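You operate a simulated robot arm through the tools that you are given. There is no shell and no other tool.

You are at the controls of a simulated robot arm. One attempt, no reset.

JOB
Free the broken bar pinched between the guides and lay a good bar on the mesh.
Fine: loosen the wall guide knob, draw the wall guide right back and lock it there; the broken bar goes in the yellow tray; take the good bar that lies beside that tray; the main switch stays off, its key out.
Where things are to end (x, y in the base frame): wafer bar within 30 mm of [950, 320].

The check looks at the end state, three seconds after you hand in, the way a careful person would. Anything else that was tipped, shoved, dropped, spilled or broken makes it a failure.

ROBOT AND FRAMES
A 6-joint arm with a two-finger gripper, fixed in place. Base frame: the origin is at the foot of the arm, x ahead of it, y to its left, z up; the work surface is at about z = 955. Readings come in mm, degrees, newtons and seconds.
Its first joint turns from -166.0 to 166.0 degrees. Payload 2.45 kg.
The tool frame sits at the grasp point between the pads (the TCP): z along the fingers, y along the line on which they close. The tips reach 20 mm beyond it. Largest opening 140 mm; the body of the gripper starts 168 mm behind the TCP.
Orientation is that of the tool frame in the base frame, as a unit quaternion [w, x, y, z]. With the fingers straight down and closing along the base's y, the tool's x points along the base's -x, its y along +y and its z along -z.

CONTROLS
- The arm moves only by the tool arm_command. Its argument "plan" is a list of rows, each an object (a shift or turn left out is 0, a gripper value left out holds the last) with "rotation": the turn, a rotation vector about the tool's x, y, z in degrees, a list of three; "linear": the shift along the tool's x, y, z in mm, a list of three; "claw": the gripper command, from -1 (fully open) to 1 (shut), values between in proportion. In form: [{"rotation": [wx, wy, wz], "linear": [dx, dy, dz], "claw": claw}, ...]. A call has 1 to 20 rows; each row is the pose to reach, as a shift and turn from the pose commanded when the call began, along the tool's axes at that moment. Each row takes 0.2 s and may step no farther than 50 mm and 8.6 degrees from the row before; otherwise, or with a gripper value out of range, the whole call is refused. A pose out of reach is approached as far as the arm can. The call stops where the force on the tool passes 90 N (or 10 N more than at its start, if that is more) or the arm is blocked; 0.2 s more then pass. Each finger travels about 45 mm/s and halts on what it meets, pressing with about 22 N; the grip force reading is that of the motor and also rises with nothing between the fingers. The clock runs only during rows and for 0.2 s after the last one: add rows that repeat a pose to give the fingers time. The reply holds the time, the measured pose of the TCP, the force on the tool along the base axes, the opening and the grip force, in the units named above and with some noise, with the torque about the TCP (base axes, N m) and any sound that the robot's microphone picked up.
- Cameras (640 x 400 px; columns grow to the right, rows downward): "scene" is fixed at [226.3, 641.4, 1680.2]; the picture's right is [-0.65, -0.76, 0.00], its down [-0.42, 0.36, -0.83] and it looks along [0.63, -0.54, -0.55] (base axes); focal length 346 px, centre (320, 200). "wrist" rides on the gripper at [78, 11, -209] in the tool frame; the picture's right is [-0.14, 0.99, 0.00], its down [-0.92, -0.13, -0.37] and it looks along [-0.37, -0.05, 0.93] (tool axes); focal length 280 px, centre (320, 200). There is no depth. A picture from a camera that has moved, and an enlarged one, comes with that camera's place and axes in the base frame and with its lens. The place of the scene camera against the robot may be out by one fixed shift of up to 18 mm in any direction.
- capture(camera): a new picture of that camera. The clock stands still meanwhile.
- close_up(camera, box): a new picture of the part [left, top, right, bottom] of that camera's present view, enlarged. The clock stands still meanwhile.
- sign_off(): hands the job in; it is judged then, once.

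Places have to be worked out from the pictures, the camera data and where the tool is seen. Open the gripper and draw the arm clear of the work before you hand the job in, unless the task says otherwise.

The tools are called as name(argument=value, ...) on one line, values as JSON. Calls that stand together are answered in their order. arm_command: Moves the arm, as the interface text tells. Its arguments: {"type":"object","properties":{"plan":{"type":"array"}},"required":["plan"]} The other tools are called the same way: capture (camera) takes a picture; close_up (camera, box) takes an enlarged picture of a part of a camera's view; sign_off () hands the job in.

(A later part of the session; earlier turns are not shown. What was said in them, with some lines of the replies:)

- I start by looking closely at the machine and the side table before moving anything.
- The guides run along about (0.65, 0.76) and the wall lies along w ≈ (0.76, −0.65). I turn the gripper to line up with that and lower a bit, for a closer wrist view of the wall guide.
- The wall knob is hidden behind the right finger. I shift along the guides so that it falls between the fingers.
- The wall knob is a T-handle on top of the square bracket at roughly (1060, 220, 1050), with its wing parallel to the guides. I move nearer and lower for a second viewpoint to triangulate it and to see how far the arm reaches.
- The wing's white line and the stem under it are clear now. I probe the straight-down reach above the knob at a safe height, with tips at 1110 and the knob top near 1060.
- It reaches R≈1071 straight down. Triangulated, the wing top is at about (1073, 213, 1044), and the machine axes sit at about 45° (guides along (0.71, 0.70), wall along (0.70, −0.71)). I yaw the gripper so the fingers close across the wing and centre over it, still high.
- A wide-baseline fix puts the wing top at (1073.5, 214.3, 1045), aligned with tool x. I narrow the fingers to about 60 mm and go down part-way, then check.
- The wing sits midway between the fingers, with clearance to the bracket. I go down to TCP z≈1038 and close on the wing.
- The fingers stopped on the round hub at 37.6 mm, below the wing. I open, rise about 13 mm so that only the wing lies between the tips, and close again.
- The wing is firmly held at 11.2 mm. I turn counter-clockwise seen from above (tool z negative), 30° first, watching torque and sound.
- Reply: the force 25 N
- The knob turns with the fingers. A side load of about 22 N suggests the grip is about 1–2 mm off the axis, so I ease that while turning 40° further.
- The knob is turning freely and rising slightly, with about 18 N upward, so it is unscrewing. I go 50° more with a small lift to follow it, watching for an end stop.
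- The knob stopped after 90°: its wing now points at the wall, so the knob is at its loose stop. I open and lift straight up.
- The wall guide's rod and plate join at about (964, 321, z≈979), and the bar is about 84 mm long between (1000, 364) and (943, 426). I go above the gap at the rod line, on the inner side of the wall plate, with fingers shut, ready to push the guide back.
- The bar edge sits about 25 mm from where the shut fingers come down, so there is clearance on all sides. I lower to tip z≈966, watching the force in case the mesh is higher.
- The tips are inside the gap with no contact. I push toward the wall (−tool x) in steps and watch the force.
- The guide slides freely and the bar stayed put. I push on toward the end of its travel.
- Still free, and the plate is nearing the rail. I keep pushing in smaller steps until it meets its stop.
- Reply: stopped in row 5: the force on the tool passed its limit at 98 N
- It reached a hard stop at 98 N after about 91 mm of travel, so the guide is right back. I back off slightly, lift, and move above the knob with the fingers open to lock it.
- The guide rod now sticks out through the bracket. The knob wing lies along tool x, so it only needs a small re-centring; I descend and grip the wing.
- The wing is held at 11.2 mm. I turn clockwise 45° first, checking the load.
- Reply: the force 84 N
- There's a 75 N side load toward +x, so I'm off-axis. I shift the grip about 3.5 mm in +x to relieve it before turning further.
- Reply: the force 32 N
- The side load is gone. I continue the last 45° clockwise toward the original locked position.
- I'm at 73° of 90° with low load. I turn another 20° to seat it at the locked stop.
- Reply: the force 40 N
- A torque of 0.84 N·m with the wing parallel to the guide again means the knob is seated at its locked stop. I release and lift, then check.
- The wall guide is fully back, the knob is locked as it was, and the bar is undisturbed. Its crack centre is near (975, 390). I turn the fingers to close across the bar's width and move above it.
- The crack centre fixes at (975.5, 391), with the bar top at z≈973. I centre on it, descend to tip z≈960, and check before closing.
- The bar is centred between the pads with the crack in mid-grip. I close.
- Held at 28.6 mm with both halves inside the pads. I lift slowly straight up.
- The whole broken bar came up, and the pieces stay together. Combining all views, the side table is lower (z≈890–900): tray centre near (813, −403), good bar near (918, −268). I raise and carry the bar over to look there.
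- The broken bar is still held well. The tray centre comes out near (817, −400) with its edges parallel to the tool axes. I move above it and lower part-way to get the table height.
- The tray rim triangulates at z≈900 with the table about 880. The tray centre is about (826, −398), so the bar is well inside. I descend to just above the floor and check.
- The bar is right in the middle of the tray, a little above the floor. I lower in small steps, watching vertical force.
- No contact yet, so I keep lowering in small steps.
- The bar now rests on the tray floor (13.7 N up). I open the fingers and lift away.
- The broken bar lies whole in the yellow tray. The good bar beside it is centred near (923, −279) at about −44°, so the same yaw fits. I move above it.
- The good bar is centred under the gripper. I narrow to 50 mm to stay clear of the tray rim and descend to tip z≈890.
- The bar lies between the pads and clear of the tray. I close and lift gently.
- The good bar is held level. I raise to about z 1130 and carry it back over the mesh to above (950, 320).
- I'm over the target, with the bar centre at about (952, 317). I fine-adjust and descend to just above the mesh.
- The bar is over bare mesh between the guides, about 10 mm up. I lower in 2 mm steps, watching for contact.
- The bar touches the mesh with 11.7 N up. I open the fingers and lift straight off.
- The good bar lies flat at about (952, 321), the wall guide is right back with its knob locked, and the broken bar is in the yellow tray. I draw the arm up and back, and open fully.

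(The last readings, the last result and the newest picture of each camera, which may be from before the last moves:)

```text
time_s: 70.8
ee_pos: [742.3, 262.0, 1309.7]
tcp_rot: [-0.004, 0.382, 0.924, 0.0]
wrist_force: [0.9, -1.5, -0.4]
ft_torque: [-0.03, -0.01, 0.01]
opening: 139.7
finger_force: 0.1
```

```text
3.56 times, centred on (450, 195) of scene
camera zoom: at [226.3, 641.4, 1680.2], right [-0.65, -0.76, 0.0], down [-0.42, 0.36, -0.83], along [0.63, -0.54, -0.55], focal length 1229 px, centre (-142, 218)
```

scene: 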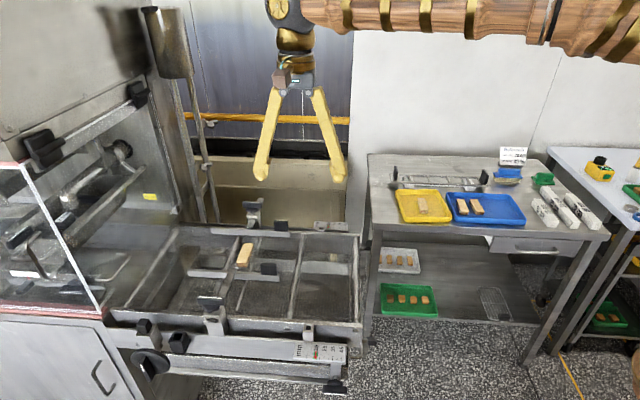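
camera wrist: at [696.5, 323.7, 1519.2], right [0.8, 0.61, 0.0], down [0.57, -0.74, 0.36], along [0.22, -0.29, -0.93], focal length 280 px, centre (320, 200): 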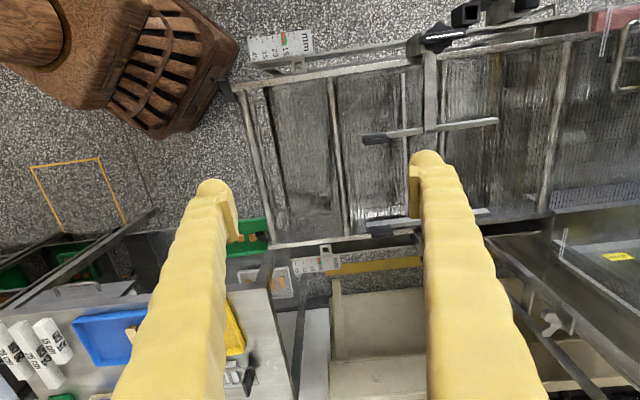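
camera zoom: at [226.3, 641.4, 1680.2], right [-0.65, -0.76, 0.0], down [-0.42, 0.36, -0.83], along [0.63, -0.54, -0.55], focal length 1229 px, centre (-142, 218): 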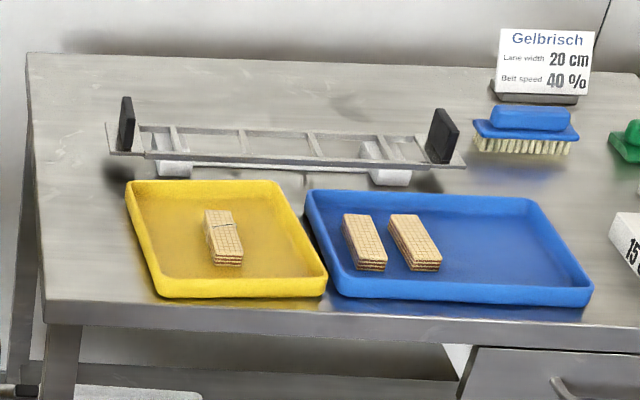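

The final pictures show:
- The wall guide is fully back and its knob is locked.
- The good bar is on the mesh at about (952, 321).
- The broken bar is in the yellow tray.
- The main switch and its key were never touched, and the rest looks undisturbed.
- The arm is clear and the gripper is open.

I hand in.

sign_off()

```text
The job is handed in.
```

The job is done and handed in; I haven't seen a verdict from the check. At hand-in, the last pictures showed:

- **Wall guide:** I loosened its knob a quarter turn and pushed the guide back about 91 mm until it hit its stop. I then turned the knob back to its locked position. I judged the lock by the knob reaching its stop and its wing lying parallel to the guide again. I did not push on the guide afterwards to test it.
- **Broken bar:** it came out in one piece and lies near the middle of the yellow tray.
- **Good bar:** the one from beside the tray now lies flat on the mesh at about (952, 321), roughly 2 mm from the target.
- **Main switch and key:** I never touched them.

I saw nothing else moved or tipped. The arm is back near its starting position with the gripper open.
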